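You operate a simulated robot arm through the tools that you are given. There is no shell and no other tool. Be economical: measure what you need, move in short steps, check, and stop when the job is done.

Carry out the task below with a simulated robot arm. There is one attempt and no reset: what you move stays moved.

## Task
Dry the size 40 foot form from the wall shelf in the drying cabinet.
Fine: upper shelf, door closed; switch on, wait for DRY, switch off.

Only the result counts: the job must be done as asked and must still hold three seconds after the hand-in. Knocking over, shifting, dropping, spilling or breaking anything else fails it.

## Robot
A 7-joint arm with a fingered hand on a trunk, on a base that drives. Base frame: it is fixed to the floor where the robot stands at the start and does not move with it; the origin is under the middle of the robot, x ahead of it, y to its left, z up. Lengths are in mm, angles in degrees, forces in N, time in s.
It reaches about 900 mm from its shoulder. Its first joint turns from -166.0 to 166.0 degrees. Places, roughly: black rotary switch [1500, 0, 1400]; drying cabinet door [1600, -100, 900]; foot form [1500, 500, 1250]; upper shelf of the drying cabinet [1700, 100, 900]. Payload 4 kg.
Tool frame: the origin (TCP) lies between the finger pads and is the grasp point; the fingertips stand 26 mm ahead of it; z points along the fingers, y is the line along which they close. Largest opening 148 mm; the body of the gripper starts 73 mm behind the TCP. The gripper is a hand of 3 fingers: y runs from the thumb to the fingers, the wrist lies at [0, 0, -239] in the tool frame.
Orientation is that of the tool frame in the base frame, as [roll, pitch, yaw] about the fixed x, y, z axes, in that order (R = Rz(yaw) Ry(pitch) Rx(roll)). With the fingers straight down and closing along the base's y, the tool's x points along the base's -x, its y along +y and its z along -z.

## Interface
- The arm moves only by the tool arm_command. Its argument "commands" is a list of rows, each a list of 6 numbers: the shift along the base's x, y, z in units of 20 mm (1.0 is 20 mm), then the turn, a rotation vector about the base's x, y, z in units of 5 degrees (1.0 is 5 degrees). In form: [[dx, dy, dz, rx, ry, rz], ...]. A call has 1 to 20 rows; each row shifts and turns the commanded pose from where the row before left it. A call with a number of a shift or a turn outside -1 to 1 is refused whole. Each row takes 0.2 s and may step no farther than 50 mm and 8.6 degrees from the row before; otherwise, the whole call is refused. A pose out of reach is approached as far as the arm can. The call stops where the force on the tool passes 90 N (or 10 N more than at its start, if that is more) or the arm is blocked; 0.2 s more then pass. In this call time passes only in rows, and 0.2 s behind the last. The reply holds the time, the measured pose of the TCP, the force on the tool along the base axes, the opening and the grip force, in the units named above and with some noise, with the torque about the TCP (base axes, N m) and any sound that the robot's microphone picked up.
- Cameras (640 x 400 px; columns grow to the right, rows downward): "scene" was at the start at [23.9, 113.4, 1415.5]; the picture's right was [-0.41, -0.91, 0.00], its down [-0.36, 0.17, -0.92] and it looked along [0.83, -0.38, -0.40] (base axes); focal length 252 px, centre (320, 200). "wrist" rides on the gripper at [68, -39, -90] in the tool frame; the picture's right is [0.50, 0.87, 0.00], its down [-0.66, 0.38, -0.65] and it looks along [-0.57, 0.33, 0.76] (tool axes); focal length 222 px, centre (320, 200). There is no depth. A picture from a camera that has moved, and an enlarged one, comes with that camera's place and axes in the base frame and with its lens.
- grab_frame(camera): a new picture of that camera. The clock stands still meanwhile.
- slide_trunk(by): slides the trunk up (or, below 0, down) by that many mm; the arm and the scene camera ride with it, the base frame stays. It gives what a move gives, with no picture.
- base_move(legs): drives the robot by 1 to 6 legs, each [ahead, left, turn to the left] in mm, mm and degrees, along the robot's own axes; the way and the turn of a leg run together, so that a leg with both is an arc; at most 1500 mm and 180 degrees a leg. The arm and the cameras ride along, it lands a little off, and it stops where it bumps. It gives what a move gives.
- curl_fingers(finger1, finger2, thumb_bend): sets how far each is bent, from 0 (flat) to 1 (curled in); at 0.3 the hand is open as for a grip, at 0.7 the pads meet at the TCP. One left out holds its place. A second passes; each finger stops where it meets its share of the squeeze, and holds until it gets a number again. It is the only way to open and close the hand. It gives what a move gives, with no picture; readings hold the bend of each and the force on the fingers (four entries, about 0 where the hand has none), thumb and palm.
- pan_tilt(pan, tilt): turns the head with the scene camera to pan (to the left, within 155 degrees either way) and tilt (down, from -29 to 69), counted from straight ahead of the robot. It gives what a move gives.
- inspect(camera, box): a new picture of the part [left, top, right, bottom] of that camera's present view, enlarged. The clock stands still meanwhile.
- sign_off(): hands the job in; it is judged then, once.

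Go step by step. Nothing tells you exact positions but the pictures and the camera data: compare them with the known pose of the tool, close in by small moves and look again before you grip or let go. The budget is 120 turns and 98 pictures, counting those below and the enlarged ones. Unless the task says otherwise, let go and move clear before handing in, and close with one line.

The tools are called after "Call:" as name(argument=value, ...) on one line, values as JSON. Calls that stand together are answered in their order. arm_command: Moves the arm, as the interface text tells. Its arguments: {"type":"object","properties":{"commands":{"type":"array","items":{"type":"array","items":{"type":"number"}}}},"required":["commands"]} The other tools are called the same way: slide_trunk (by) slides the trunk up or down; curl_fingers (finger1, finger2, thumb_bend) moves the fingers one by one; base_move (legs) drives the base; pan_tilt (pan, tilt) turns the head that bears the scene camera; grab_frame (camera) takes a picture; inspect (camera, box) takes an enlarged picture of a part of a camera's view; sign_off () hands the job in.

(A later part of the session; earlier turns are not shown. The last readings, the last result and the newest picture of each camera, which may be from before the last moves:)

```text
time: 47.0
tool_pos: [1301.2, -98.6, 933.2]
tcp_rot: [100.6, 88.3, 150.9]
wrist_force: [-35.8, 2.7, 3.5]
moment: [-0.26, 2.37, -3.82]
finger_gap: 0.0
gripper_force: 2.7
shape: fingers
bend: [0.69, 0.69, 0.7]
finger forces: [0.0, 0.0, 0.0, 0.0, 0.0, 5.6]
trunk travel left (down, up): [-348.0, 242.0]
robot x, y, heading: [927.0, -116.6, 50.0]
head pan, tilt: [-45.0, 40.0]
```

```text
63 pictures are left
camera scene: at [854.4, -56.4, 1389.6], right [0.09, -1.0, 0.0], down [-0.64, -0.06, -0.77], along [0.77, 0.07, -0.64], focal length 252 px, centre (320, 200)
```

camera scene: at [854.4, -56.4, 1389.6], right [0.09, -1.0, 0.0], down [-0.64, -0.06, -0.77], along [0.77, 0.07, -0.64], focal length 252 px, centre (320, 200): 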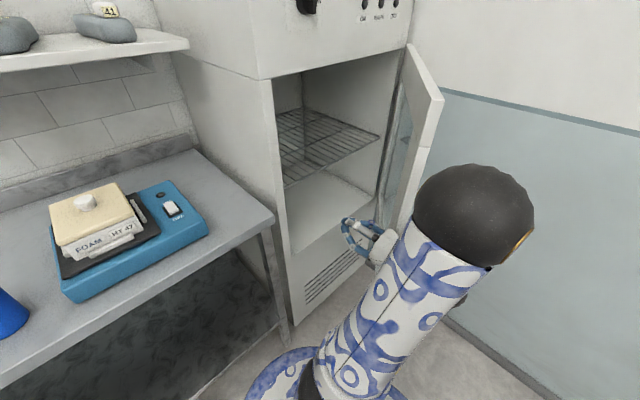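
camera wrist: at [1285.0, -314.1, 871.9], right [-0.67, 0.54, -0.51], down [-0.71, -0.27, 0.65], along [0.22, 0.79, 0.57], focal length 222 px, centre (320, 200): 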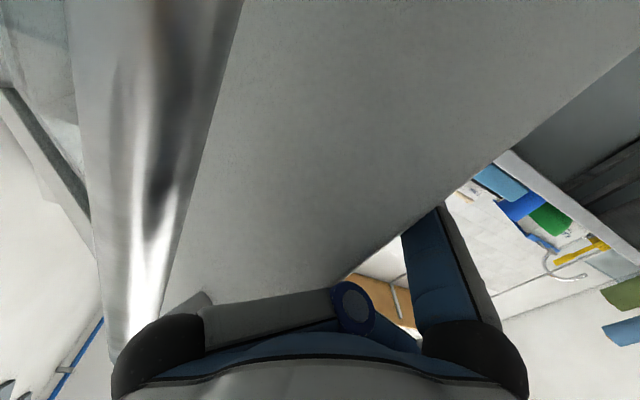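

The gripper body pushes on the door's end face and jams. I'll back left, turn the hand rightwards so fingertips push the inner face.

Call:
base_move(legs=[[0, 160, 0]])

Call:
arm_command(commands=[[0.4, 0.4, 0, 0, 0, -1], [0.4, 0.4, 0, 0, 0, -1], [0.4, 0.4, 0, 0, 0, -1], [0.4, 0.4, 0, 0, 0, -1], [0.4, 0.4, 0, 0, 0, -1], [0.4, 0.4, 0, 0, 0, -1], [0.4, 0.4, 0, 0, 0, -1], [0.4, 0.4, 0, 0, 0, -1]])

Call:
grab_frame(camera="scene")

```text
time: 48.5
tool_pos: [1184.5, 1.5, 932.5]
tcp_rot: [102.7, 88.2, 153.4]
wrist_force: [-0.3, -0.6, -0.1]
moment: [-0.03, -0.01, 0.04]
finger_gap: 0.2
gripper_force: 0.1
shape: fingers
bend: [0.69, 0.69, 0.7]
finger forces: [0.0, 0.0, 0.0, 0.0, 0.1, 0.1]
trunk travel left (down, up): [-348.0, 242.0]
robot x, y, heading: [809.8, -14.6, 50.0]
head pan, tilt: [-45.0, 40.0]
```

```text
time: 50.2
tool_pos: [1331.0, 6.3, 943.3]
tcp_rot: [103.6, 88.1, 114.2]
wrist_force: [-0.6, -0.1, -0.3]
moment: [-0.03, -0.02, 0.01]
finger_gap: 0.0
gripper_force: 0.1
shape: fingers
bend: [0.69, 0.69, 0.7]
finger forces: [0.0, 0.1, 0.1, 0.0, 0.0, 0.0]
out of reach, approached as far as the arm can: row 2, 3, 4, 5, 6, 7, 8
trunk travel left (down, up): [-348.0, 242.0]
robot x, y, heading: [814.2, -18.7, 50.3]
head pan, tilt: [-45.0, 40.0]
```

```text
62 pictures are left
camera scene: at [739.5, 42.9, 1389.8], right [0.09, -1.0, 0.0], down [-0.64, -0.06, -0.77], along [0.76, 0.07, -0.64], focal length 252 px, centre (320, 200)
```

scene: 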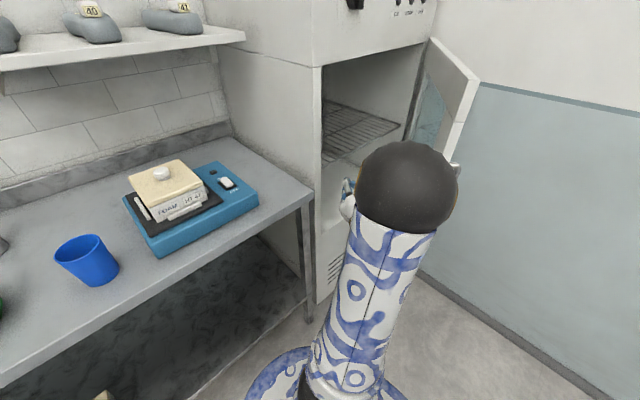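

Call:
base_move(legs=[[0, -120, 0]])

Call:
grab_frame(camera="scene")

```text
time: 51.5
tool_pos: [1424.8, -74.3, 941.4]
tcp_rot: [103.2, 88.2, 113.5]
wrist_force: [-0.3, -0.4, -0.1]
moment: [-0.02, 0.0, -0.02]
finger_gap: 0.1
gripper_force: 0.0
shape: fingers
bend: [0.69, 0.69, 0.7]
finger forces: [0.1, 0.1, 0.1, 0.0, 0.0, 0.1]
trunk travel left (down, up): [-348.0, 242.0]
robot x, y, heading: [900.8, -96.6, 49.8]
head pan, tilt: [-45.0, 40.0]
```

```text
61 pictures are left
camera scene: at [832.2, -34.3, 1389.8], right [0.08, -1.0, 0.0], down [-0.64, -0.05, -0.77], along [0.76, 0.06, -0.64], focal length 252 px, centre (320, 200)
```

scene: 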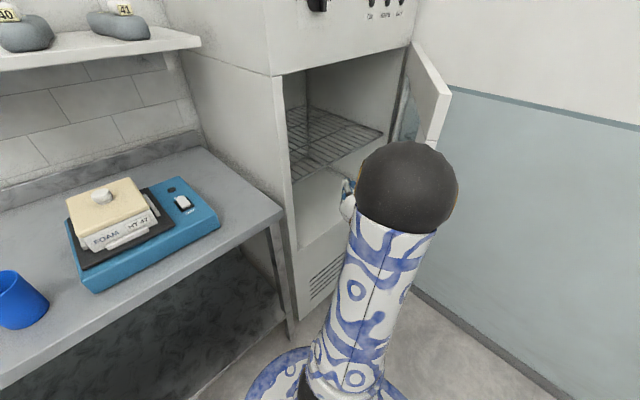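

Call:
base_move(legs=[[0, -110, 0]])

Call:
base_move(legs=[[0, -100, 0]])

Call:
grab_frame(camera="scene")

```text
time: 52.7
tool_pos: [1505.8, -144.5, 941.3]
tcp_rot: [103.2, 88.1, 113.3]
wrist_force: [-0.1, 0.0, 0.0]
moment: [-0.04, 0.05, -0.02]
finger_gap: 0.2
gripper_force: 0.1
shape: fingers
bend: [0.69, 0.69, 0.7]
finger forces: [0.0, 0.0, 0.1, 0.1, 0.0, 0.1]
trunk travel left (down, up): [-348.0, 242.0]
robot x, y, heading: [984.9, -161.6, 49.8]
head pan, tilt: [-45.0, 40.0]
```

```text
time: 53.8
tool_pos: [1583.6, -209.5, 942.9]
tcp_rot: [103.2, 88.2, 113.3]
wrist_force: [-0.4, 0.2, 0.2]
moment: [-0.02, 0.0, -0.03]
finger_gap: 0.0
gripper_force: 0.0
shape: fingers
bend: [0.69, 0.69, 0.7]
finger forces: [0.0, 0.0, 0.0, 0.0, 0.0, 0.1]
trunk travel left (down, up): [-348.0, 242.0]
robot x, y, heading: [1061.0, -230.2, 49.6]
head pan, tilt: [-45.0, 40.0]
```

```text
60 pictures are left
camera scene: at [991.5, -169.1, 1389.8], right [0.08, -1.0, 0.0], down [-0.64, -0.05, -0.77], along [0.76, 0.06, -0.64], focal length 252 px, centre (320, 200)
```

scene: 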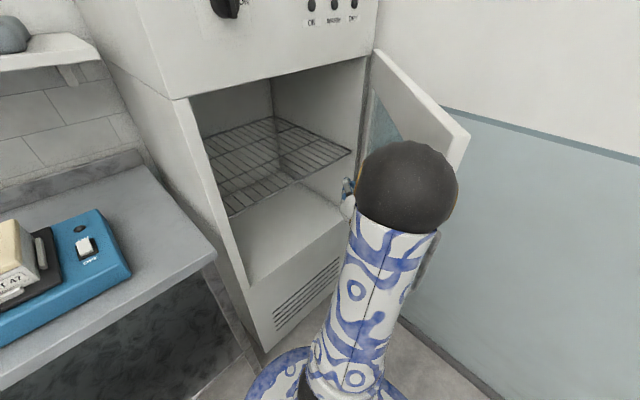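

Call:
base_move(legs=[[0, -60, 0]])

Call:
base_move(legs=[[0, -60, 0]])

Call:
grab_frame(camera="scene")

```text
time: 54.8
tool_pos: [1629.9, -248.8, 942.3]
tcp_rot: [103.2, 88.2, 113.4]
wrist_force: [-1.0, 0.0, -0.3]
moment: [0.0, -0.03, -0.01]
finger_gap: 0.5
gripper_force: 0.1
shape: fingers
bend: [0.69, 0.69, 0.7]
finger forces: [0.0, 0.0, 0.1, 0.0, 0.0, 0.0]
trunk travel left (down, up): [-348.0, 242.0]
robot x, y, heading: [1108.9, -272.2, 49.9]
head pan, tilt: [-45.0, 40.0]
```

```text
time: 55.8
tool_pos: [1677.5, -288.8, 942.3]
tcp_rot: [103.1, 88.1, 113.3]
wrist_force: [-0.7, -0.1, 0.0]
moment: [0.02, -0.03, 0.01]
finger_gap: 0.1
gripper_force: 0.1
shape: fingers
bend: [0.69, 0.69, 0.7]
finger forces: [0.0, 0.1, 0.0, 0.1, 0.1, 0.1]
trunk travel left (down, up): [-348.0, 242.0]
robot x, y, heading: [1153.4, -308.0, 49.7]
head pan, tilt: [-45.0, 40.0]
```

```text
59 pictures are left
camera scene: at [1085.4, -248.6, 1389.8], right [0.08, -1.0, 0.0], down [-0.64, -0.05, -0.77], along [0.76, 0.06, -0.64], focal length 252 px, centre (320, 200)
```

scene: 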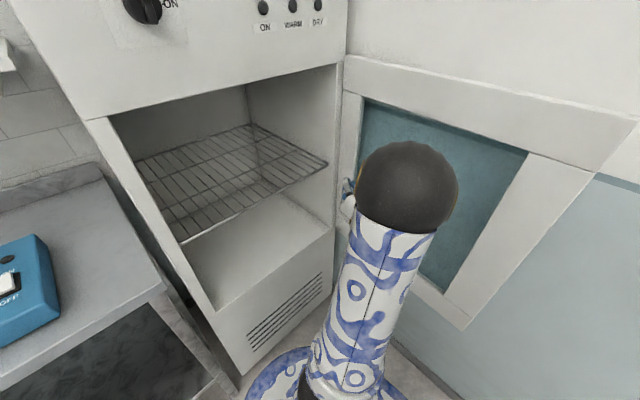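

The door is open about 90°. I'll withdraw left and back, then view the forms from close.

Call:
base_move(legs=[[0, 250, 0], [-130, 0, 0], [0, 200, 0]])

Call:
pan_tilt(pan=-20, tilt=10)

Call:
grab_frame(camera="scene")

```text
time: 59.7
tool_pos: [1253.2, -105.9, 941.4]
tcp_rot: [103.3, 88.2, 112.4]
wrist_force: [0.1, -1.2, -0.5]
moment: [0.0, -0.01, 0.0]
finger_gap: 0.1
gripper_force: 0.0
shape: fingers
bend: [0.69, 0.69, 0.7]
finger forces: [0.0, 0.0, 0.1, 0.0, 0.0, 0.0]
trunk travel left (down, up): [-348.0, 242.0]
robot x, y, heading: [730.9, -115.6, 48.6]
head pan, tilt: [-45.0, 40.0]
```

```text
time: 60.6
tool_pos: [1253.5, -106.2, 942.0]
tcp_rot: [103.2, 88.2, 112.3]
wrist_force: [1.1, 0.2, 0.9]
moment: [-0.02, 0.0, 0.02]
finger_gap: 0.0
gripper_force: 0.1
shape: fingers
bend: [0.69, 0.69, 0.7]
finger forces: [0.0, 0.0, 0.0, 0.1, 0.0, 0.2]
trunk travel left (down, up): [-348.0, 242.0]
robot x, y, heading: [733.4, -115.4, 48.8]
head pan, tilt: [-20.0, 10.0]
```

```text
58 pictures are left
camera scene: at [659.3, -17.3, 1437.4], right [0.48, -0.88, 0.0], down [-0.15, -0.08, -0.98], along [0.86, 0.47, -0.17], focal length 252 px, centre (320, 200)
```

scene: 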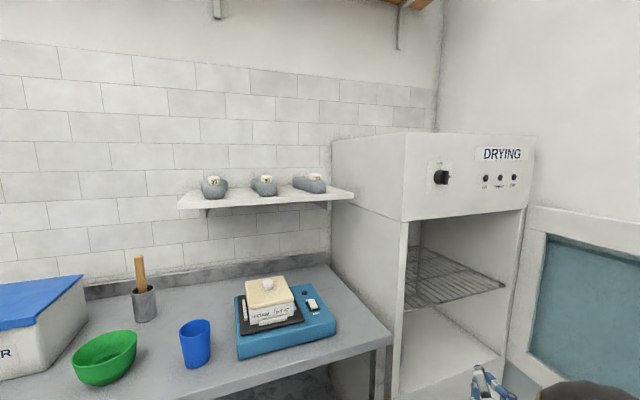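

The door stands wide open. Form 40's label is near room-coordinates giving [1336, 571, 1355]; shelf top z≈1297; rack z≈930. I'll raise the trunk and reorient the hand, 45° down, in front of the forms.

Call:
slide_trunk(by=200)

Call:
arm_command(commands=[[-0.55, 0.79, 0.4, 0, 0, 1], [-0.55, 0.79, 0.4, 0, 0, 1], [-0.55, 0.79, 0.4, 0, 0, 1], [-0.55, 0.79, 0.4, 0, 0, 1], [-0.55, 0.79, 0.4, 0, 0, 1], [-0.55, 0.79, 0.4, 0, 0, 1], [-0.55, 0.79, 0.4, 0, 0, 1], [-0.55, 0.79, 0.4, 0, 0, 1], [-0.55, 0.79, 0.4, -0.766, 0.643, 0], [-0.55, 0.79, 0.4, -0.766, 0.643, 0], [-0.55, 0.79, 0.4, -0.766, 0.643, 0], [-0.55, 0.79, 0.4, -0.766, 0.643, 0], [-0.55, 0.79, 0.4, -0.766, 0.643, 0], [-0.55, 0.79, 0.4, -0.766, 0.643, 0], [-0.55, 0.79, 0.4, -0.766, 0.643, 0], [-0.55, 0.79, 0.4, -0.766, 0.643, 0], [-0.55, 0.79, 0.4, -0.766, 0.643, 0]])

Call:
pan_tilt(pan=0, tilt=25)

Call:
grab_frame(camera="scene")

```text
time: 62.8
tool_pos: [1253.3, -106.7, 1140.6]
tcp_rot: [103.0, 88.2, 112.3]
wrist_force: [-0.5, 1.3, 0.4]
moment: [-0.01, 0.0, 0.0]
finger_gap: 0.0
gripper_force: 0.1
shape: fingers
bend: [0.69, 0.69, 0.7]
finger forces: [0.0, 0.0, 0.0, 0.0, 0.1, 0.0]
trunk travel left (down, up): [-548.0, 42.0]
robot x, y, heading: [732.6, -118.1, 49.1]
head pan, tilt: [-20.0, 10.0]
```

```text
time: 66.4
tool_pos: [1071.8, 162.9, 1275.0]
tcp_rot: [178.1, 43.9, -133.2]
wrist_force: [0.7, 0.1, 0.1]
moment: [-0.02, 0.06, -0.01]
finger_gap: 0.1
gripper_force: 0.1
shape: fingers
bend: [0.69, 0.69, 0.7]
finger forces: [0.0, 0.0, 0.1, 0.0, 0.0, 0.1]
out of reach, approached as far as the arm can: row 1
trunk travel left (down, up): [-548.0, 42.0]
robot x, y, heading: [727.1, -115.3, 48.8]
head pan, tilt: [-20.0, 10.0]
```

```text
time: 67.2
tool_pos: [1073.4, 161.9, 1273.9]
tcp_rot: [178.1, 44.0, -133.3]
wrist_force: [-0.4, -0.1, 0.0]
moment: [-0.01, 0.0, 0.01]
finger_gap: 0.1
gripper_force: 0.1
shape: fingers
bend: [0.69, 0.69, 0.7]
finger forces: [0.0, 0.0, 0.0, 0.0, 0.0, 0.0]
trunk travel left (down, up): [-548.0, 42.0]
robot x, y, heading: [734.5, -114.0, 48.8]
head pan, tilt: [0.0, 25.0]
```

```text
57 pictures are left
camera scene: at [638.4, 7.3, 1613.2], right [0.75, -0.66, 0.0], down [-0.28, -0.32, -0.91], along [0.6, 0.68, -0.42], focal length 252 px, centre (320, 200)
```

scene: 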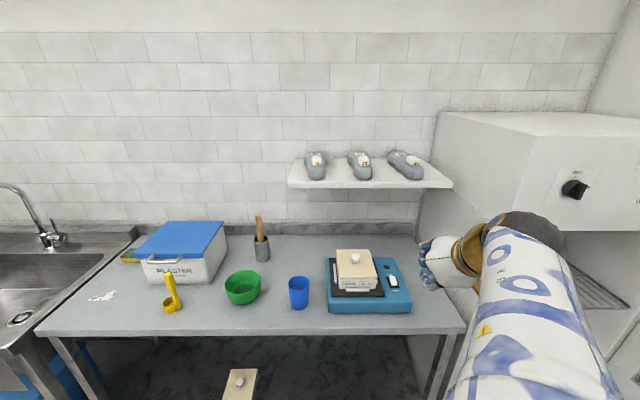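

Call:
inspect(camera="scene", box=[285, 135, 460, 200])

Call:
grab_frame(camera="wrist")

```text
3.66 times, centred on (372, 168) of scene
camera zoom: at [638.4, 7.3, 1613.2], right [0.75, -0.66, 0.0], down [-0.28, -0.32, -0.91], along [0.6, 0.68, -0.42], focal length 923 px, centre (128, 319)
```

zoom: 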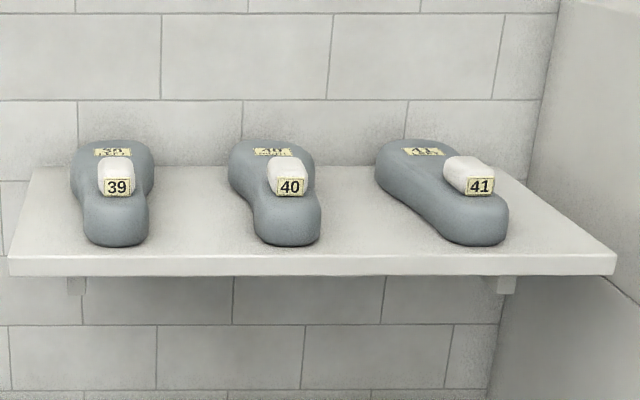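

```text
55 pictures are left
camera wrist: at [1026.9, 52.0, 1291.9], right [-0.89, 0.32, -0.33], down [-0.25, 0.25, 0.93], along [0.38, 0.91, -0.14], focal length 222 px, centre (320, 200)
```

wrist: 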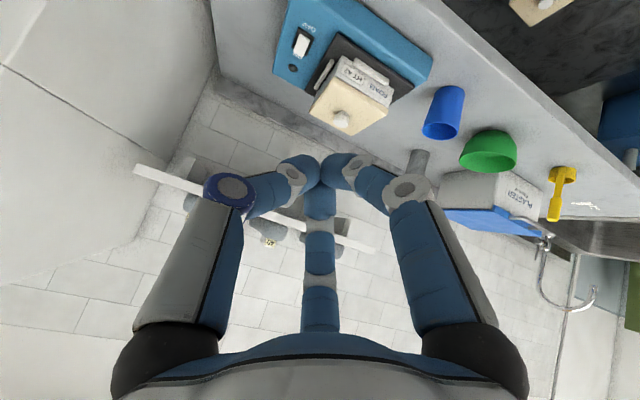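

Form 40's white grip block is centred near [1340, 570], about 41 mm wide, top z≈1365. I'll raise the hand, open it partly, drive closer to the bench.

Call:
arm_command(commands=[[0, 0, 1, 0, 0, 0], [0, 0, 1, 0, 0, 0], [0, 0, 1, 0, 0, 0], [0, 0, 1, 0, 0, 0], [0, 0, 1, 0, 0, 0], [0, 0, 1, 0, 0, 0], [0, 0, 1, 0, 0, 0], [0, 0, 1, 0, 0, 0], [0, 0, 1, 0, 0, 0], [-0.3, 0.3, 0.5, 0, 0, 0.4]])

Call:
curl_fingers(finger1=0.4, finger2=0.4, thumb_bend=0.4)

Call:
base_move(legs=[[185, 0, 1.2]])

Call:
grab_frame(camera="scene")

Call:
grab_frame(camera="wrist")

```text
time: 69.4
tool_pos: [1064.9, 165.4, 1468.0]
tcp_rot: [179.1, 44.6, -130.5]
wrist_force: [-0.7, -0.2, -1.1]
moment: [0.0, -0.02, -0.03]
finger_gap: 0.0
gripper_force: 0.0
shape: fingers
bend: [0.69, 0.69, 0.7]
finger forces: [0.0, 0.0, 0.1, 0.0, 0.1, 0.1]
trunk travel left (down, up): [-548.0, 42.0]
robot x, y, heading: [730.7, -114.6, 48.9]
head pan, tilt: [0.0, 25.0]
```

```text
time: 70.4
tool_pos: [1064.2, 166.0, 1468.0]
tcp_rot: [179.1, 44.5, -130.4]
wrist_force: [0.7, -0.1, -0.2]
moment: [0.01, 0.02, 0.02]
finger_gap: 94.6
gripper_force: 0.1
shape: fingers
bend: [0.4, 0.4, 0.4]
finger forces: [0.0, 0.1, 0.0, 0.0, 0.0, 0.1]
trunk travel left (down, up): [-548.0, 42.0]
robot x, y, heading: [733.2, -114.8, 49.0]
head pan, tilt: [0.0, 25.0]
```

```text
time: 71.9
tool_pos: [1178.9, 315.6, 1468.1]
tcp_rot: [179.0, 44.7, -129.1]
wrist_force: [-0.2, 0.2, 0.2]
moment: [-0.06, 0.01, 0.01]
finger_gap: 94.7
gripper_force: 0.1
shape: fingers
bend: [0.4, 0.4, 0.4]
finger forces: [0.0, 0.1, 0.0, 0.1, 0.0, 0.0]
trunk travel left (down, up): [-548.0, 42.0]
robot x, y, heading: [853.4, 24.0, 50.1]
head pan, tilt: [0.0, 25.0]
```

```text
54 pictures are left
camera scene: at [757.2, 147.3, 1613.1], right [0.77, -0.64, 0.0], down [-0.27, -0.32, -0.91], along [0.58, 0.69, -0.42], focal length 252 px, centre (320, 200)
```

scene: 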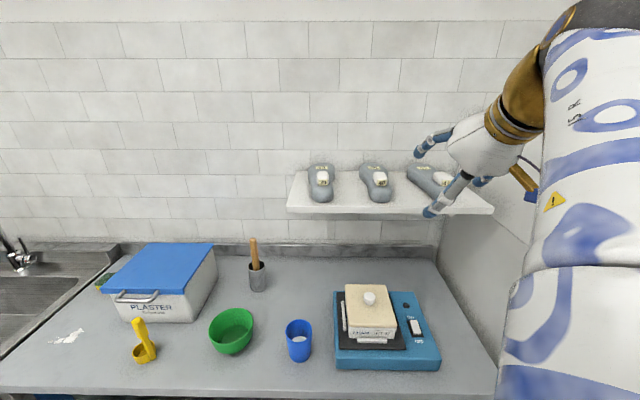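

```text
53 pictures are left
camera wrist: at [1140.5, 202.6, 1485.2], right [-0.9, 0.26, -0.34], down [-0.28, 0.24, 0.93], along [0.32, 0.94, -0.14], focal length 222 px, centre (320, 200)
```

wrist: 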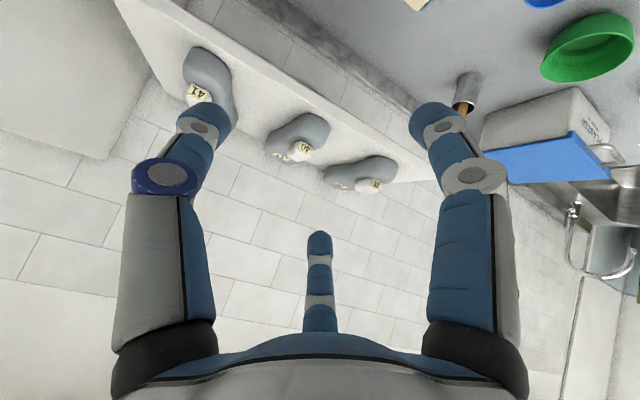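

Call:
inspect(camera="scene", box=[285, 140, 445, 240])

Call:
inspect(camera="wrist", box=[170, 30, 410, 210])

```text
4.00 times, centred on (365, 190) of scene
camera zoom: at [757.2, 147.3, 1613.1], right [0.77, -0.64, 0.0], down [-0.27, -0.32, -0.91], along [0.58, 0.69, -0.42], focal length 1009 px, centre (140, 240)
```

zoom: 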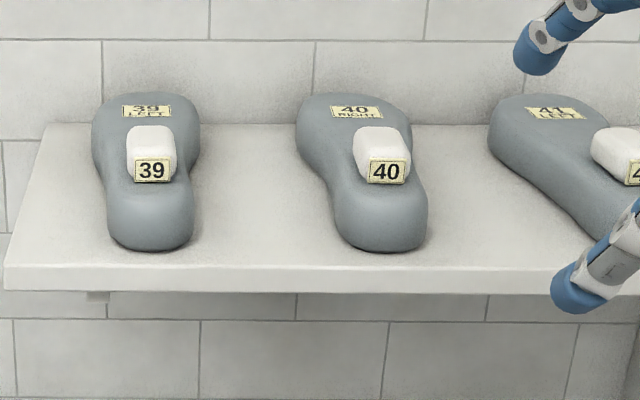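

```text
2.22 times, centred on (290, 120) of wrist
camera zoom: at [1140.5, 202.6, 1485.2], right [-0.9, 0.26, -0.34], down [-0.28, 0.24, 0.93], along [0.32, 0.94, -0.14], focal length 494 px, centre (387, 378)
```

zoom: 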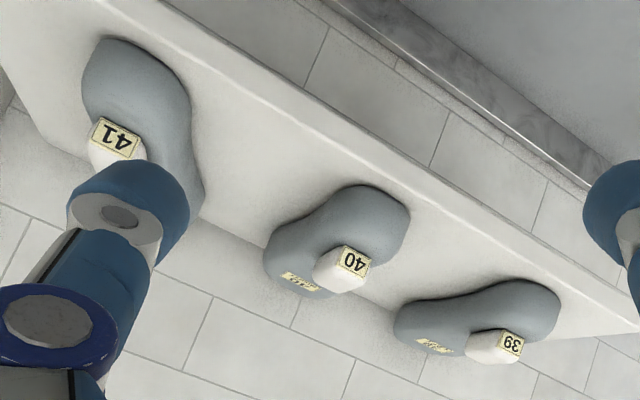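

Label triangulates to about [1316, 546, 1354]; block centre ≈ [1339, 571], top ≈ 1368. I'll steepen the hand to ~70° down, yaw to the form's axis (~45°) and hover above it.

Call:
arm_command(commands=[[0, 0, 0.5, -0.766, 0.643, 0], [0, 0, 0.5, -0.766, 0.643, 0], [0, 0, 0, -0.766, 0.643, 0], [0, 0, 0, -0.766, 0.643, 0], [0, 0, 0, -0.766, 0.643, 0], [0, 0, 0, 0, 0, -1], [0.615, 0.98, 0, 0, 0, 0], [0.615, 0.98, 0, 0, 0, 0], [0.615, 0.98, 0, 0, 0, 0], [0.615, 0.98, 0, 0, 0, 0], [0.615, 0.98, 0, 0, 0, 0], [0.615, 0.98, 0, 0, 0, 0], [0.615, 0.98, 0, 0, 0, 0], [0.615, 0.98, 0, 0, 0, 0], [0.615, 0.98, 0, 0, 0, 0], [0.615, 0.98, 0, 0, 0, 0], [0.615, 0.98, 0, 0, 0, 0], [0.615, 0.98, 0, 0, 0, 0], [0.615, 0.98, 0, 0, 0, 0]])

Call:
grab_frame(camera="scene")

Call:
grab_frame(camera="wrist")

```text
time: 75.9
tool_pos: [1240.6, 505.7, 1381.5]
tcp_rot: [-179.0, 26.0, -133.4]
wrist_force: [-0.4, 0.1, 0.1]
moment: [-0.04, -0.02, -0.02]
finger_gap: 94.6
gripper_force: 0.0
shape: fingers
bend: [0.4, 0.4, 0.4]
finger forces: [0.0, 0.0, 0.1, 0.0, 0.0, 0.0]
out of reach, approached as far as the arm can: row 3, 4, 5, 7, 8, 9, 10, 11, 12, 13, 14, 15, 16, 17, 18, 19
trunk travel left (down, up): [-548.0, 42.0]
robot x, y, heading: [850.0, 23.8, 50.2]
head pan, tilt: [0.0, 25.0]
```

```text
50 pictures are left
camera scene: at [756.2, 147.1, 1613.1], right [0.77, -0.64, 0.0], down [-0.27, -0.32, -0.91], along [0.58, 0.69, -0.42], focal length 252 px, centre (320, 200)
```

scene: 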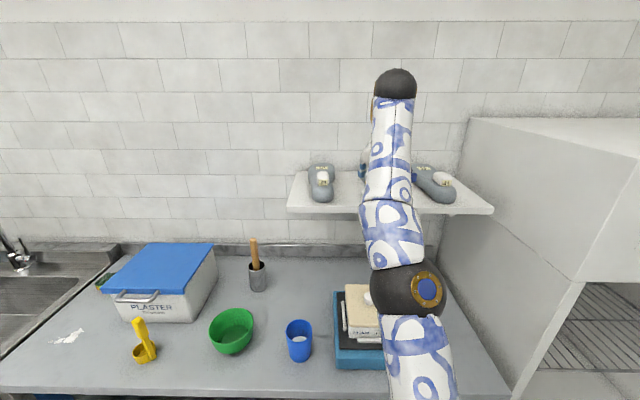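

```text
49 pictures are left
camera wrist: at [1197.0, 405.0, 1433.9], right [-0.93, 0.27, -0.23], down [-0.07, 0.49, 0.87], along [0.35, 0.83, -0.44], focal length 222 px, centre (320, 200)
```

wrist: 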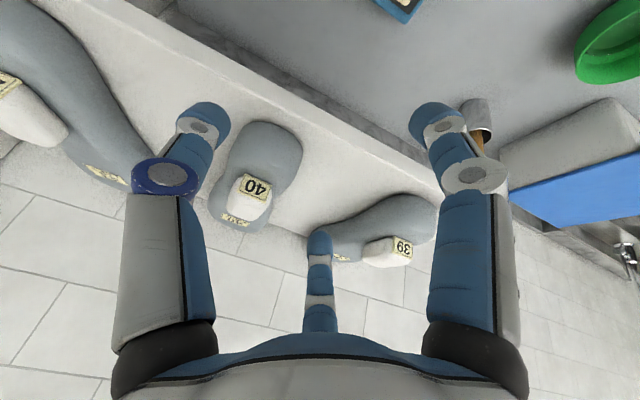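

Out of reach, so the arm sagged short. I'll retreat the hand, drive closer and raise the trunk a bit more.

Call:
arm_command(commands=[[-0.615, -0.98, 0, 0, 0, 0], [-0.615, -0.98, 0, 0, 0, 0], [-0.615, -0.98, 0, 0, 0, 0], [-0.615, -0.98, 0, 0, 0, 0], [-0.615, -0.98, 0, 0, 0, 0], [-0.615, -0.98, 0, 0, 0, 0], [-0.615, -0.98, 0, 0, 0, 0], [-0.615, -0.98, 0, 0, 0, 0], [-0.615, -0.98, 0, 0, 0, 0], [-0.615, -0.98, 0, 0, 0, 0], [-0.615, -0.98, 0, 0, 0, 0], [-0.615, -0.98, 0, 0, 0, 0], [-0.615, -0.98, 0, 0, 0, 0]])

Call:
slide_trunk(by=40)

Call:
base_move(legs=[[70, 0, 0]])

Call:
pan_tilt(pan=20, tilt=60)

Call:
grab_frame(camera="scene")

```text
time: 78.7
tool_pos: [1081.1, 249.6, 1382.7]
tcp_rot: [-179.1, 26.0, -133.4]
wrist_force: [0.7, -0.7, 0.2]
moment: [0.01, -0.06, 0.01]
finger_gap: 94.6
gripper_force: 0.1
shape: fingers
bend: [0.4, 0.4, 0.4]
finger forces: [0.0, 0.0, 0.0, 0.0, 0.0, 0.0]
trunk travel left (down, up): [-548.0, 42.0]
robot x, y, heading: [854.0, 21.9, 50.2]
head pan, tilt: [0.0, 25.0]
```

```text
time: 79.6
tool_pos: [1080.2, 250.4, 1422.7]
tcp_rot: [-179.1, 26.0, -133.4]
wrist_force: [-0.7, 0.8, -0.2]
moment: [-0.01, -0.04, -0.01]
finger_gap: 94.9
gripper_force: 0.1
shape: fingers
bend: [0.4, 0.4, 0.4]
finger forces: [0.1, 0.0, 0.0, 0.0, 0.1, 0.0]
trunk travel left (down, up): [-588.0, 2.0]
robot x, y, heading: [852.7, 22.8, 50.4]
head pan, tilt: [0.0, 25.0]
```

```text
time: 80.6
tool_pos: [1128.8, 305.5, 1423.1]
tcp_rot: [-179.2, 25.9, -133.6]
wrist_force: [-0.3, -0.7, -0.4]
moment: [-0.01, 0.03, -0.01]
finger_gap: 94.8
gripper_force: 0.0
shape: fingers
bend: [0.4, 0.4, 0.4]
finger forces: [0.1, 0.0, 0.0, 0.1, 0.1, 0.0]
trunk travel left (down, up): [-588.0, 2.0]
robot x, y, heading: [896.2, 78.1, 50.0]
head pan, tilt: [0.0, 25.0]
```

```text
time: 81.6
tool_pos: [1127.0, 304.3, 1422.8]
tcp_rot: [-179.1, 26.0, -133.5]
wrist_force: [0.4, 0.1, -0.6]
moment: [-0.01, 0.03, 0.01]
finger_gap: 94.8
gripper_force: 0.0
shape: fingers
bend: [0.4, 0.4, 0.4]
finger forces: [0.1, 0.0, 0.0, 0.1, 0.0, 0.1]
trunk travel left (down, up): [-588.0, 2.0]
robot x, y, heading: [896.4, 75.9, 49.9]
head pan, tilt: [20.0, 60.0]
```

```text
48 pictures are left
camera scene: at [765.4, 192.8, 1603.1], right [0.94, -0.34, 0.0], down [-0.3, -0.81, -0.5], along [0.17, 0.47, -0.87], focal length 252 px, centre (320, 200)
```

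scene: 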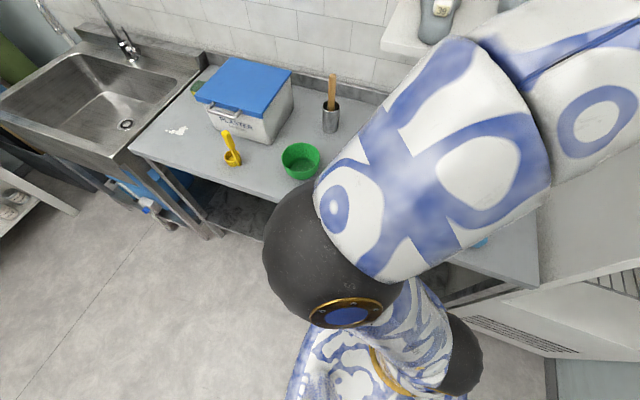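

Call:
base_move(legs=[[60, 0, 0]])

Call:
pan_tilt(pan=5, tilt=30)

Call:
arm_command(commands=[[0.6, 0.8, 0.4, 0, 0, 0], [0.6, 0.8, 0.4, 0, 0, 0], [0.6, 0.8, 0.4, 0, 0, 0], [0.6, 0.8, 0.4, 0, 0, 0], [0.6, 0.8, 0.4, 0, 0, 0]])

Call:
grab_frame(camera="scene")

```text
time: 82.6
tool_pos: [1166.3, 351.9, 1422.8]
tcp_rot: [-179.1, 26.0, -133.4]
wrist_force: [0.4, 0.9, -0.7]
moment: [0.0, -0.01, -0.02]
finger_gap: 94.7
gripper_force: 0.1
shape: fingers
bend: [0.4, 0.4, 0.4]
finger forces: [0.0, 0.0, 0.0, 0.0, 0.0, 0.0]
trunk travel left (down, up): [-588.0, 2.0]
robot x, y, heading: [936.5, 126.6, 49.9]
head pan, tilt: [20.0, 60.0]
```

```text
time: 83.5
tool_pos: [1164.6, 350.2, 1422.7]
tcp_rot: [-179.1, 26.0, -133.5]
wrist_force: [0.0, 0.2, -0.7]
moment: [-0.02, 0.02, 0.01]
finger_gap: 94.8
gripper_force: 0.0
shape: fingers
bend: [0.4, 0.4, 0.4]
finger forces: [0.0, 0.0, 0.0, 0.0, 0.0, 0.0]
trunk travel left (down, up): [-588.0, 2.0]
robot x, y, heading: [935.2, 127.5, 50.1]
head pan, tilt: [5.0, 30.0]
```

```text
time: 84.7
tool_pos: [1225.2, 428.9, 1462.5]
tcp_rot: [-179.1, 26.0, -133.5]
wrist_force: [1.1, 0.2, 0.1]
moment: [0.04, -0.01, 0.02]
finger_gap: 94.5
gripper_force: 0.1
shape: fingers
bend: [0.4, 0.4, 0.4]
finger forces: [0.0, 0.1, 0.1, 0.0, 0.1, 0.0]
trunk travel left (down, up): [-588.0, 2.0]
robot x, y, heading: [934.8, 125.9, 50.0]
head pan, tilt: [5.0, 30.0]
```

```text
47 pictures are left
camera scene: at [833.8, 250.6, 1645.2], right [0.82, -0.57, 0.0], down [-0.29, -0.41, -0.87], along [0.5, 0.71, -0.5], focal length 252 px, centre (320, 200)
```

scene: 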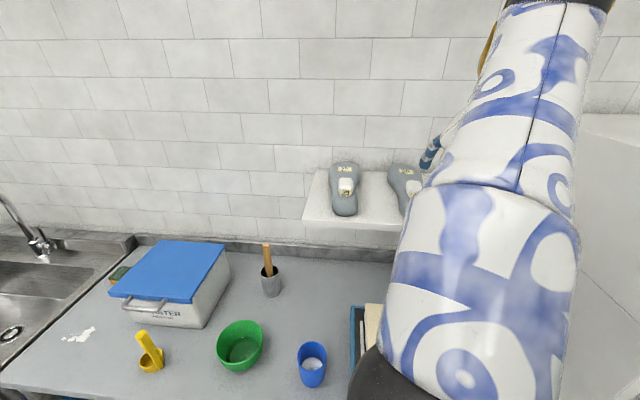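

Call:
arm_command(commands=[[0.71, 0.89, -0.1, 0, 0, 0], [0.71, 0.89, -0.1, 0, 0, 0], [0.71, 0.89, -0.1, 0, 0, 0], [0.71, 0.89, -0.1, 0, 0, 0], [0.71, 0.89, -0.1, 0, 0, 0], [0.71, 0.89, -0.1, 0, 0, 0], [0.71, 0.89, -0.1, 0, 0, 0], [0.71, 0.89, -0.1, 0, 0, 0]])

Call:
grab_frame(camera="wrist")

Call:
grab_frame(camera="scene")

```text
time: 86.5
tool_pos: [1331.8, 572.8, 1440.6]
tcp_rot: [-179.0, 26.2, -133.5]
wrist_force: [-1.1, -0.7, 1.2]
moment: [-0.01, -0.02, -0.01]
finger_gap: 94.8
gripper_force: 0.0
shape: fingers
bend: [0.4, 0.4, 0.4]
finger forces: [0.1, 0.0, 0.1, 0.1, 0.1, 0.1]
out of reach, approached as far as the arm can: row 8
trunk travel left (down, up): [-588.0, 2.0]
robot x, y, heading: [934.4, 123.6, 50.1]
head pan, tilt: [5.0, 30.0]
```

```text
46 pictures are left
camera wrist: at [1288.5, 472.5, 1492.6], right [-0.93, 0.27, -0.23], down [-0.07, 0.49, 0.87], along [0.35, 0.83, -0.43], focal length 222 px, centre (320, 200)
```

wrist: 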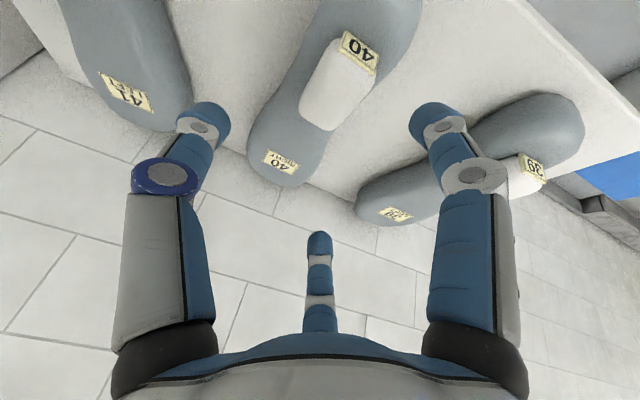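

```text
45 pictures are left
camera scene: at [832.6, 251.2, 1645.0], right [0.82, -0.57, 0.0], down [-0.29, -0.41, -0.87], along [0.5, 0.71, -0.5], focal length 252 px, centre (320, 200)
```

scene: 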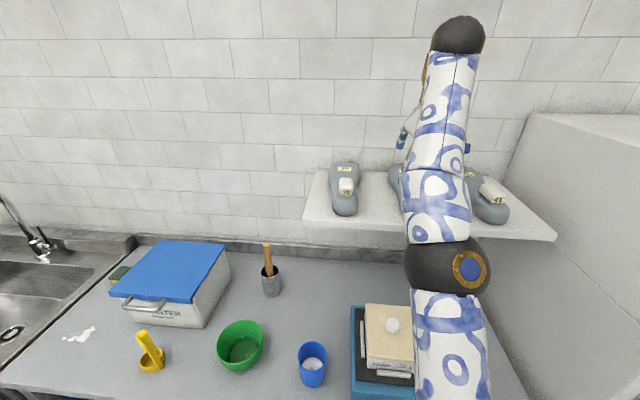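

The wrist view is clear: block centre ≈ [1336, 566]. Lower 45 mm and steepen 10°.

Call:
arm_command(commands=[[0, 0, -0.75, 0, 0, 0], [0, 0, -0.75, 0, 0, 0], [0, 0, -0.75, -0.766, 0.643, 0], [0, 0, 0, -0.766, 0.643, 0]])

Call:
grab_frame(camera="wrist")

```text
time: 87.5
tool_pos: [1326.3, 567.7, 1394.4]
tcp_rot: [-178.3, 16.2, -133.3]
wrist_force: [0.3, -0.1, 0.0]
moment: [0.01, -0.01, -0.04]
finger_gap: 94.8
gripper_force: 0.0
shape: fingers
bend: [0.4, 0.4, 0.4]
finger forces: [0.1, 0.1, 0.0, 0.0, 0.0, 0.0]
out of reach, approached as far as the arm can: row 4
trunk travel left (down, up): [-588.0, 2.0]
robot x, y, heading: [934.5, 128.5, 49.8]
head pan, tilt: [5.0, 30.0]
```

```text
44 pictures are left
camera wrist: at [1291.3, 476.0, 1463.1], right [-0.95, 0.25, -0.16], down [0.02, 0.6, 0.8], along [0.3, 0.76, -0.58], focal length 222 px, centre (320, 200)
```

wrist: 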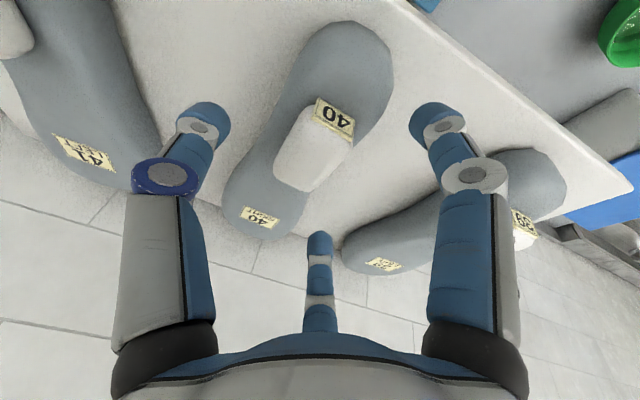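

Call:
arm_command(commands=[[0, 0, -0.7, 0, 0, 0]])

Call:
grab_frame(camera="wrist")

```text
time: 87.9
tool_pos: [1327.7, 567.4, 1380.9]
tcp_rot: [-178.3, 16.0, -133.2]
wrist_force: [0.0, -0.5, 0.6]
moment: [0.03, 0.0, -0.04]
finger_gap: 94.8
gripper_force: 0.1
shape: fingers
bend: [0.4, 0.4, 0.4]
finger forces: [0.0, 0.0, 0.0, 0.0, 0.1, 0.0]
trunk travel left (down, up): [-588.0, 2.0]
robot x, y, heading: [936.5, 122.1, 50.2]
head pan, tilt: [5.0, 30.0]
```

```text
43 pictures are left
camera wrist: at [1292.1, 476.4, 1450.1], right [-0.96, 0.25, -0.16], down [0.02, 0.6, 0.8], along [0.29, 0.76, -0.58], focal length 222 px, centre (320, 200)
```

wrist: 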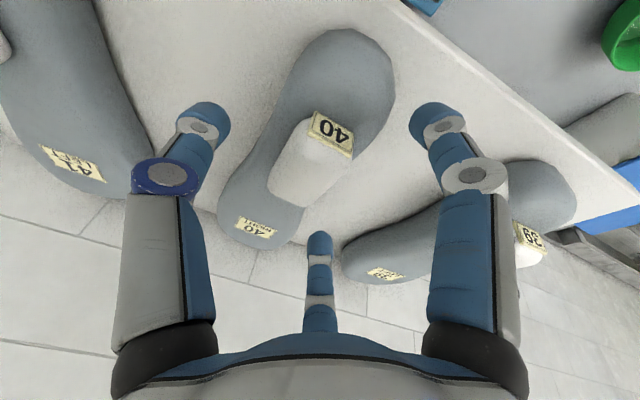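

Call:
arm_command(commands=[[0.3, -0.08, -0.7, 0, 0, 0]])

Call:
grab_frame(camera="wrist")

```text
time: 88.3
tool_pos: [1333.7, 567.1, 1367.0]
tcp_rot: [-178.4, 16.1, -133.2]
wrist_force: [0.4, 0.6, 0.2]
moment: [0.0, -0.02, -0.02]
finger_gap: 94.8
gripper_force: 0.0
shape: fingers
bend: [0.4, 0.4, 0.4]
finger forces: [0.0, 0.0, 0.0, 0.0, 0.0, 0.0]
trunk travel left (down, up): [-588.0, 2.0]
robot x, y, heading: [937.2, 124.0, 50.0]
head pan, tilt: [5.0, 30.0]
```

```text
42 pictures are left
camera wrist: at [1298.9, 475.9, 1434.9], right [-0.96, 0.25, -0.16], down [0.02, 0.6, 0.8], along [0.29, 0.76, -0.58], focal length 222 px, centre (320, 200)
```

wrist: 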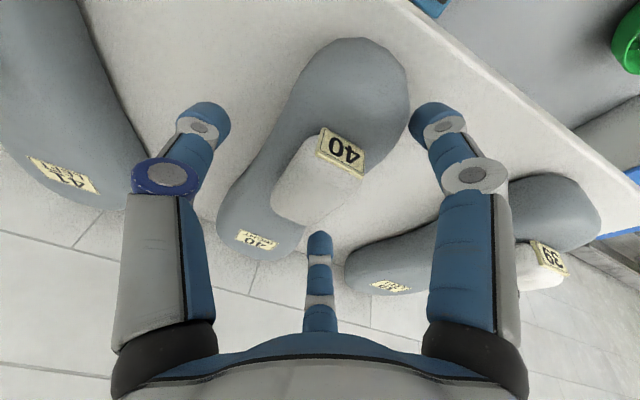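

Call:
arm_command(commands=[[0, -0.2, -0.1, 0, 0, 0]])

Call:
curl_fingers(finger1=0.52, finger2=0.52, thumb_bend=0.52)

Call:
grab_frame(camera="wrist")

```text
time: 88.7
tool_pos: [1334.8, 563.3, 1364.1]
tcp_rot: [-178.4, 15.9, -133.3]
wrist_force: [-0.4, -0.4, 0.0]
moment: [0.01, 0.0, -0.03]
finger_gap: 94.8
gripper_force: 0.3
shape: fingers
bend: [0.4, 0.4, 0.4]
finger forces: [0.1, 0.0, 0.0, 0.1, 0.1, 0.0]
trunk travel left (down, up): [-588.0, 2.0]
robot x, y, heading: [937.5, 124.4, 49.9]
head pan, tilt: [5.0, 30.0]
```

```text
time: 89.7
tool_pos: [1335.6, 563.1, 1363.0]
tcp_rot: [-178.4, 16.0, -133.2]
wrist_force: [-0.2, -1.1, 2.2]
moment: [0.13, -0.06, 0.04]
finger_gap: 68.0
gripper_force: 4.9
shape: fingers
bend: [0.47, 0.5, 0.5]
finger forces: [3.3, 3.0, 0.0, 0.0, 3.2, 0.1]
trunk travel left (down, up): [-588.0, 2.0]
robot x, y, heading: [933.6, 122.8, 50.0]
head pan, tilt: [5.0, 30.0]
```

```text
41 pictures are left
camera wrist: at [1298.8, 471.3, 1433.3], right [-0.96, 0.25, -0.16], down [0.02, 0.6, 0.8], along [0.29, 0.76, -0.58], focal length 222 px, centre (320, 200)
```

wrist: 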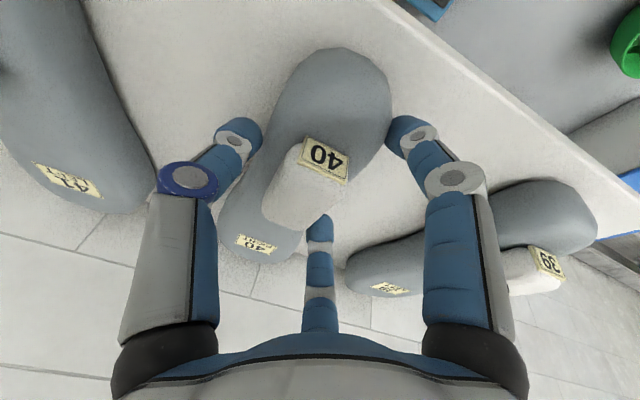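

The fingers have met the form's sides symmetrically. Squeeze fully and test with a small lift.

Call:
curl_fingers(finger1=0.7, finger2=0.7, thumb_bend=0.7)

Call:
grab_frame(camera="wrist")

```text
time: 90.7
tool_pos: [1335.2, 560.8, 1364.1]
tcp_rot: [-178.4, 16.1, -133.3]
wrist_force: [2.9, -3.6, 13.6]
moment: [0.77, -0.25, -0.05]
finger_gap: 66.4
gripper_force: 21.4
shape: fingers
bend: [0.48, 0.5, 0.55]
finger forces: [8.3, 18.1, 0.1, 0.0, 15.8, 0.0]
trunk travel left (down, up): [-588.0, 2.0]
robot x, y, heading: [938.4, 129.1, 50.3]
head pan, tilt: [5.0, 30.0]
```

```text
40 pictures are left
camera wrist: at [1298.7, 469.8, 1433.9], right [-0.96, 0.25, -0.16], down [0.02, 0.6, 0.8], along [0.3, 0.76, -0.58], focal length 222 px, centre (320, 200)
```

wrist: 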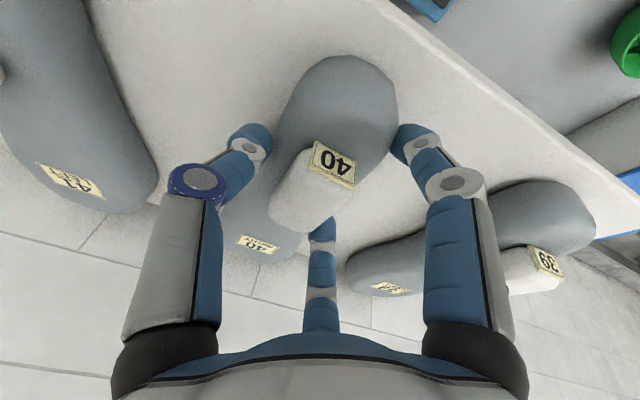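

The upward reaction suggests the grip sits above the form's widest line. Open slightly, lower 13 mm, and re-grip.

Call:
curl_fingers(finger1=0.42, finger2=0.42, thumb_bend=0.42)

Call:
arm_command(commands=[[0, 0, -0.35, 0, 0, 0], [0, 0, -0.35, 0, 0, 0]])

Call:
curl_fingers(finger1=0.52, finger2=0.52, thumb_bend=0.52)

Call:
grab_frame(camera="wrist")

```text
time: 91.7
tool_pos: [1334.5, 563.7, 1363.7]
tcp_rot: [-178.4, 16.0, -133.3]
wrist_force: [-0.5, -0.5, -0.2]
moment: [0.02, -0.02, 0.03]
finger_gap: 88.0
gripper_force: 0.0
shape: fingers
bend: [0.42, 0.42, 0.42]
finger forces: [0.0, 0.1, 0.0, 0.0, 0.1, 0.1]
trunk travel left (down, up): [-588.0, 2.0]
robot x, y, heading: [935.6, 126.1, 49.7]
head pan, tilt: [5.0, 30.0]
```

```text
time: 92.3
tool_pos: [1332.4, 564.7, 1348.6]
tcp_rot: [-178.4, 16.0, -133.2]
wrist_force: [-0.2, -0.2, 0.0]
moment: [-0.01, -0.02, 0.07]
finger_gap: 88.0
gripper_force: 0.5
shape: fingers
bend: [0.42, 0.41, 0.42]
finger forces: [0.1, 0.8, 0.0, 0.1, 0.0, 0.0]
trunk travel left (down, up): [-588.0, 2.0]
robot x, y, heading: [934.0, 125.9, 49.9]
head pan, tilt: [5.0, 30.0]
```

```text
time: 93.3
tool_pos: [1333.7, 564.1, 1349.5]
tcp_rot: [-178.4, 16.1, -133.2]
wrist_force: [-0.4, 1.1, -0.1]
moment: [-0.08, 0.01, 0.08]
finger_gap: 68.2
gripper_force: 5.0
shape: fingers
bend: [0.48, 0.47, 0.49]
finger forces: [2.8, 3.6, 0.0, 0.0, 4.4, 0.0]
trunk travel left (down, up): [-588.0, 2.0]
robot x, y, heading: [932.6, 123.2, 50.1]
head pan, tilt: [5.0, 30.0]
```

```text
39 pictures are left
camera wrist: at [1298.0, 472.9, 1419.1], right [-0.96, 0.25, -0.16], down [0.02, 0.6, 0.8], along [0.29, 0.76, -0.58], focal length 222 px, centre (320, 200)
```

wrist: 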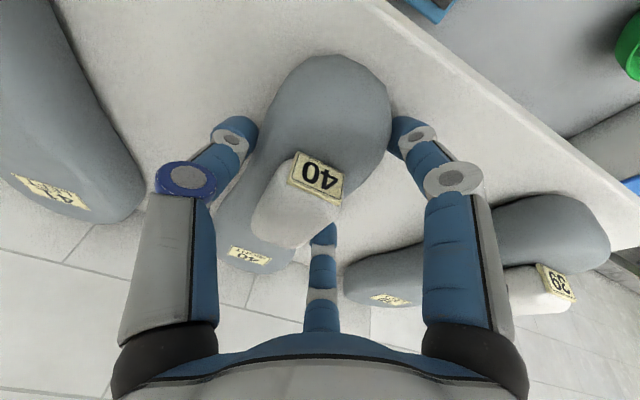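

No vertical reaction now: a good level. Squeeze and lift a little.

Call:
curl_fingers(finger1=0.7, finger2=0.7, thumb_bend=0.7)

Call:
arm_command(commands=[[0, 0, 0.3, 0, 0, 0], [0, 0, 0.5, 0, 0, 0], [0, 0, 0.5, 0, 0, 0]])

Call:
grab_frame(camera="wrist")

Call:
grab_frame(camera="scene")

```text
time: 94.3
tool_pos: [1333.7, 563.2, 1348.9]
tcp_rot: [-178.3, 16.0, -133.2]
wrist_force: [0.2, -0.9, 0.3]
moment: [-0.01, -0.06, -0.01]
finger_gap: 66.7
gripper_force: 16.3
shape: fingers
bend: [0.49, 0.49, 0.54]
finger forces: [8.6, 7.7, 0.0, 0.0, 16.0, 0.0]
trunk travel left (down, up): [-588.0, 2.0]
robot x, y, heading: [938.4, 125.6, 49.9]
head pan, tilt: [5.0, 30.0]
```

```text
time: 95.1
tool_pos: [1333.0, 564.5, 1375.2]
tcp_rot: [-178.6, 15.9, -133.3]
wrist_force: [0.1, -0.5, -3.3]
moment: [-0.21, 0.24, 0.0]
finger_gap: 66.8
gripper_force: 15.9
shape: fingers
bend: [0.49, 0.5, 0.54]
finger forces: [8.9, 7.3, 0.0, 0.1, 15.0, 0.1]
trunk travel left (down, up): [-588.0, 2.0]
robot x, y, heading: [937.8, 123.4, 50.1]
head pan, tilt: [5.0, 30.0]
```

```text
38 pictures are left
camera wrist: at [1297.9, 473.5, 1445.5], right [-0.96, 0.25, -0.16], down [0.02, 0.6, 0.8], along [0.29, 0.76, -0.58], focal length 222 px, centre (320, 200)
```

wrist: 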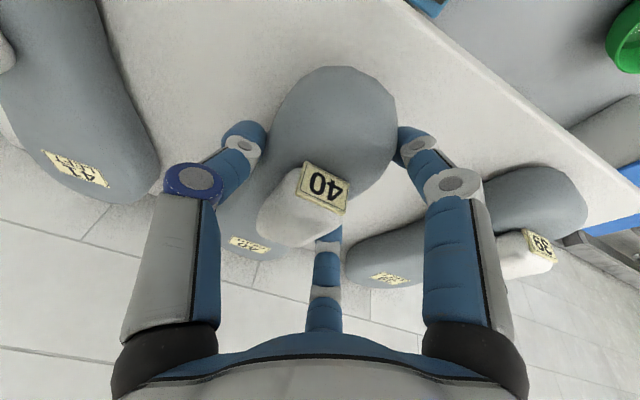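

```text
37 pictures are left
camera scene: at [833.7, 250.6, 1645.1], right [0.82, -0.57, 0.0], down [-0.29, -0.41, -0.87], along [0.5, 0.71, -0.5], focal length 252 px, centre (320, 200)
```

scene: 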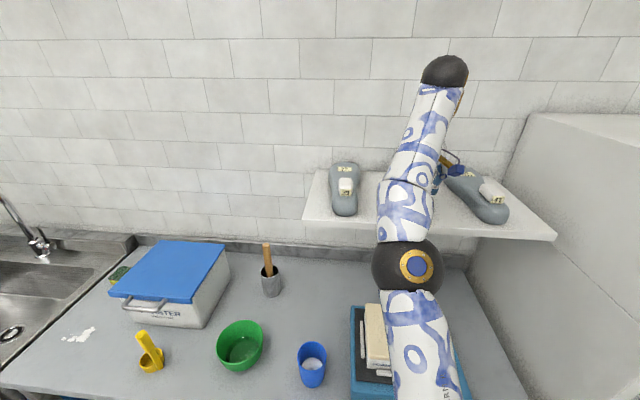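

Lifted cleanly (~3.3 N). Retract from the shelf with the form.

Call:
arm_command(commands=[[-0.2, -0.25, 0.5, 0, 0, 0], [-0.4, -0.48, 0.5, 0, 0, 0], [-0.5, -0.6, 0.5, 0, 0, 0], [-0.6, -0.72, 0.2, 0, 0, 0], [-0.6, -0.72, 0, 0, 0, 0], [-0.6, -0.72, 0, 0, 0, 0], [-0.6, -0.72, 0, 0, 0, 0], [-0.6, -0.72, 0, 0, 0, 0], [-0.6, -0.72, 0, 0, 0, 0], [-0.6, -0.72, 0, 0, 0, 0], [-0.6, -0.72, 0, 0, 0, 0], [-0.6, -0.72, 0, 0, 0, 0]])

Call:
grab_frame(camera="wrist")

Call:
grab_frame(camera="scene")

```text
time: 97.7
tool_pos: [1204.6, 406.3, 1409.5]
tcp_rot: [-178.4, 16.0, -133.3]
wrist_force: [0.6, 0.5, -3.5]
moment: [-0.17, 0.22, 0.0]
finger_gap: 66.6
gripper_force: 15.7
shape: fingers
bend: [0.49, 0.5, 0.54]
finger forces: [9.0, 7.5, 0.2, 0.0, 15.2, 0.0]
trunk travel left (down, up): [-588.0, 2.0]
robot x, y, heading: [935.2, 120.9, 49.8]
head pan, tilt: [5.0, 30.0]
```

```text
36 pictures are left
camera wrist: at [1168.6, 315.1, 1479.4], right [-0.96, 0.25, -0.16], down [0.02, 0.6, 0.8], along [0.29, 0.76, -0.58], focal length 222 px, centre (320, 200)
```

wrist: 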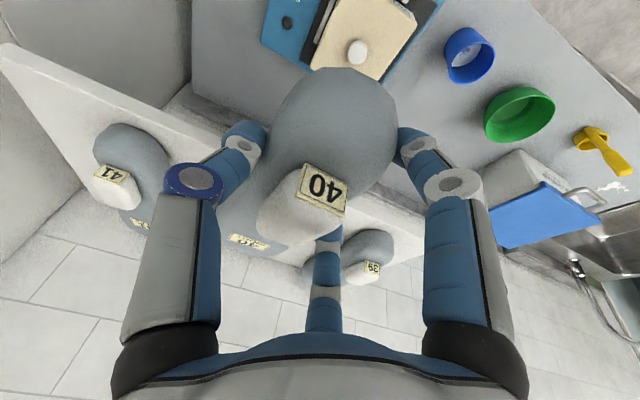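

```text
35 pictures are left
camera scene: at [833.2, 250.4, 1645.2], right [0.82, -0.57, 0.0], down [-0.29, -0.41, -0.87], along [0.5, 0.71, -0.5], focal length 252 px, centre (320, 200)
```

scene: 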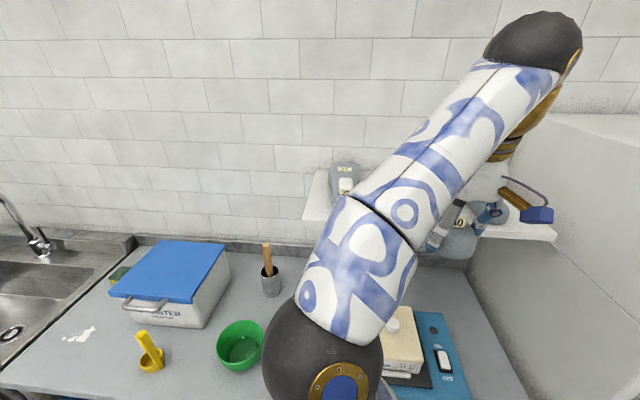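

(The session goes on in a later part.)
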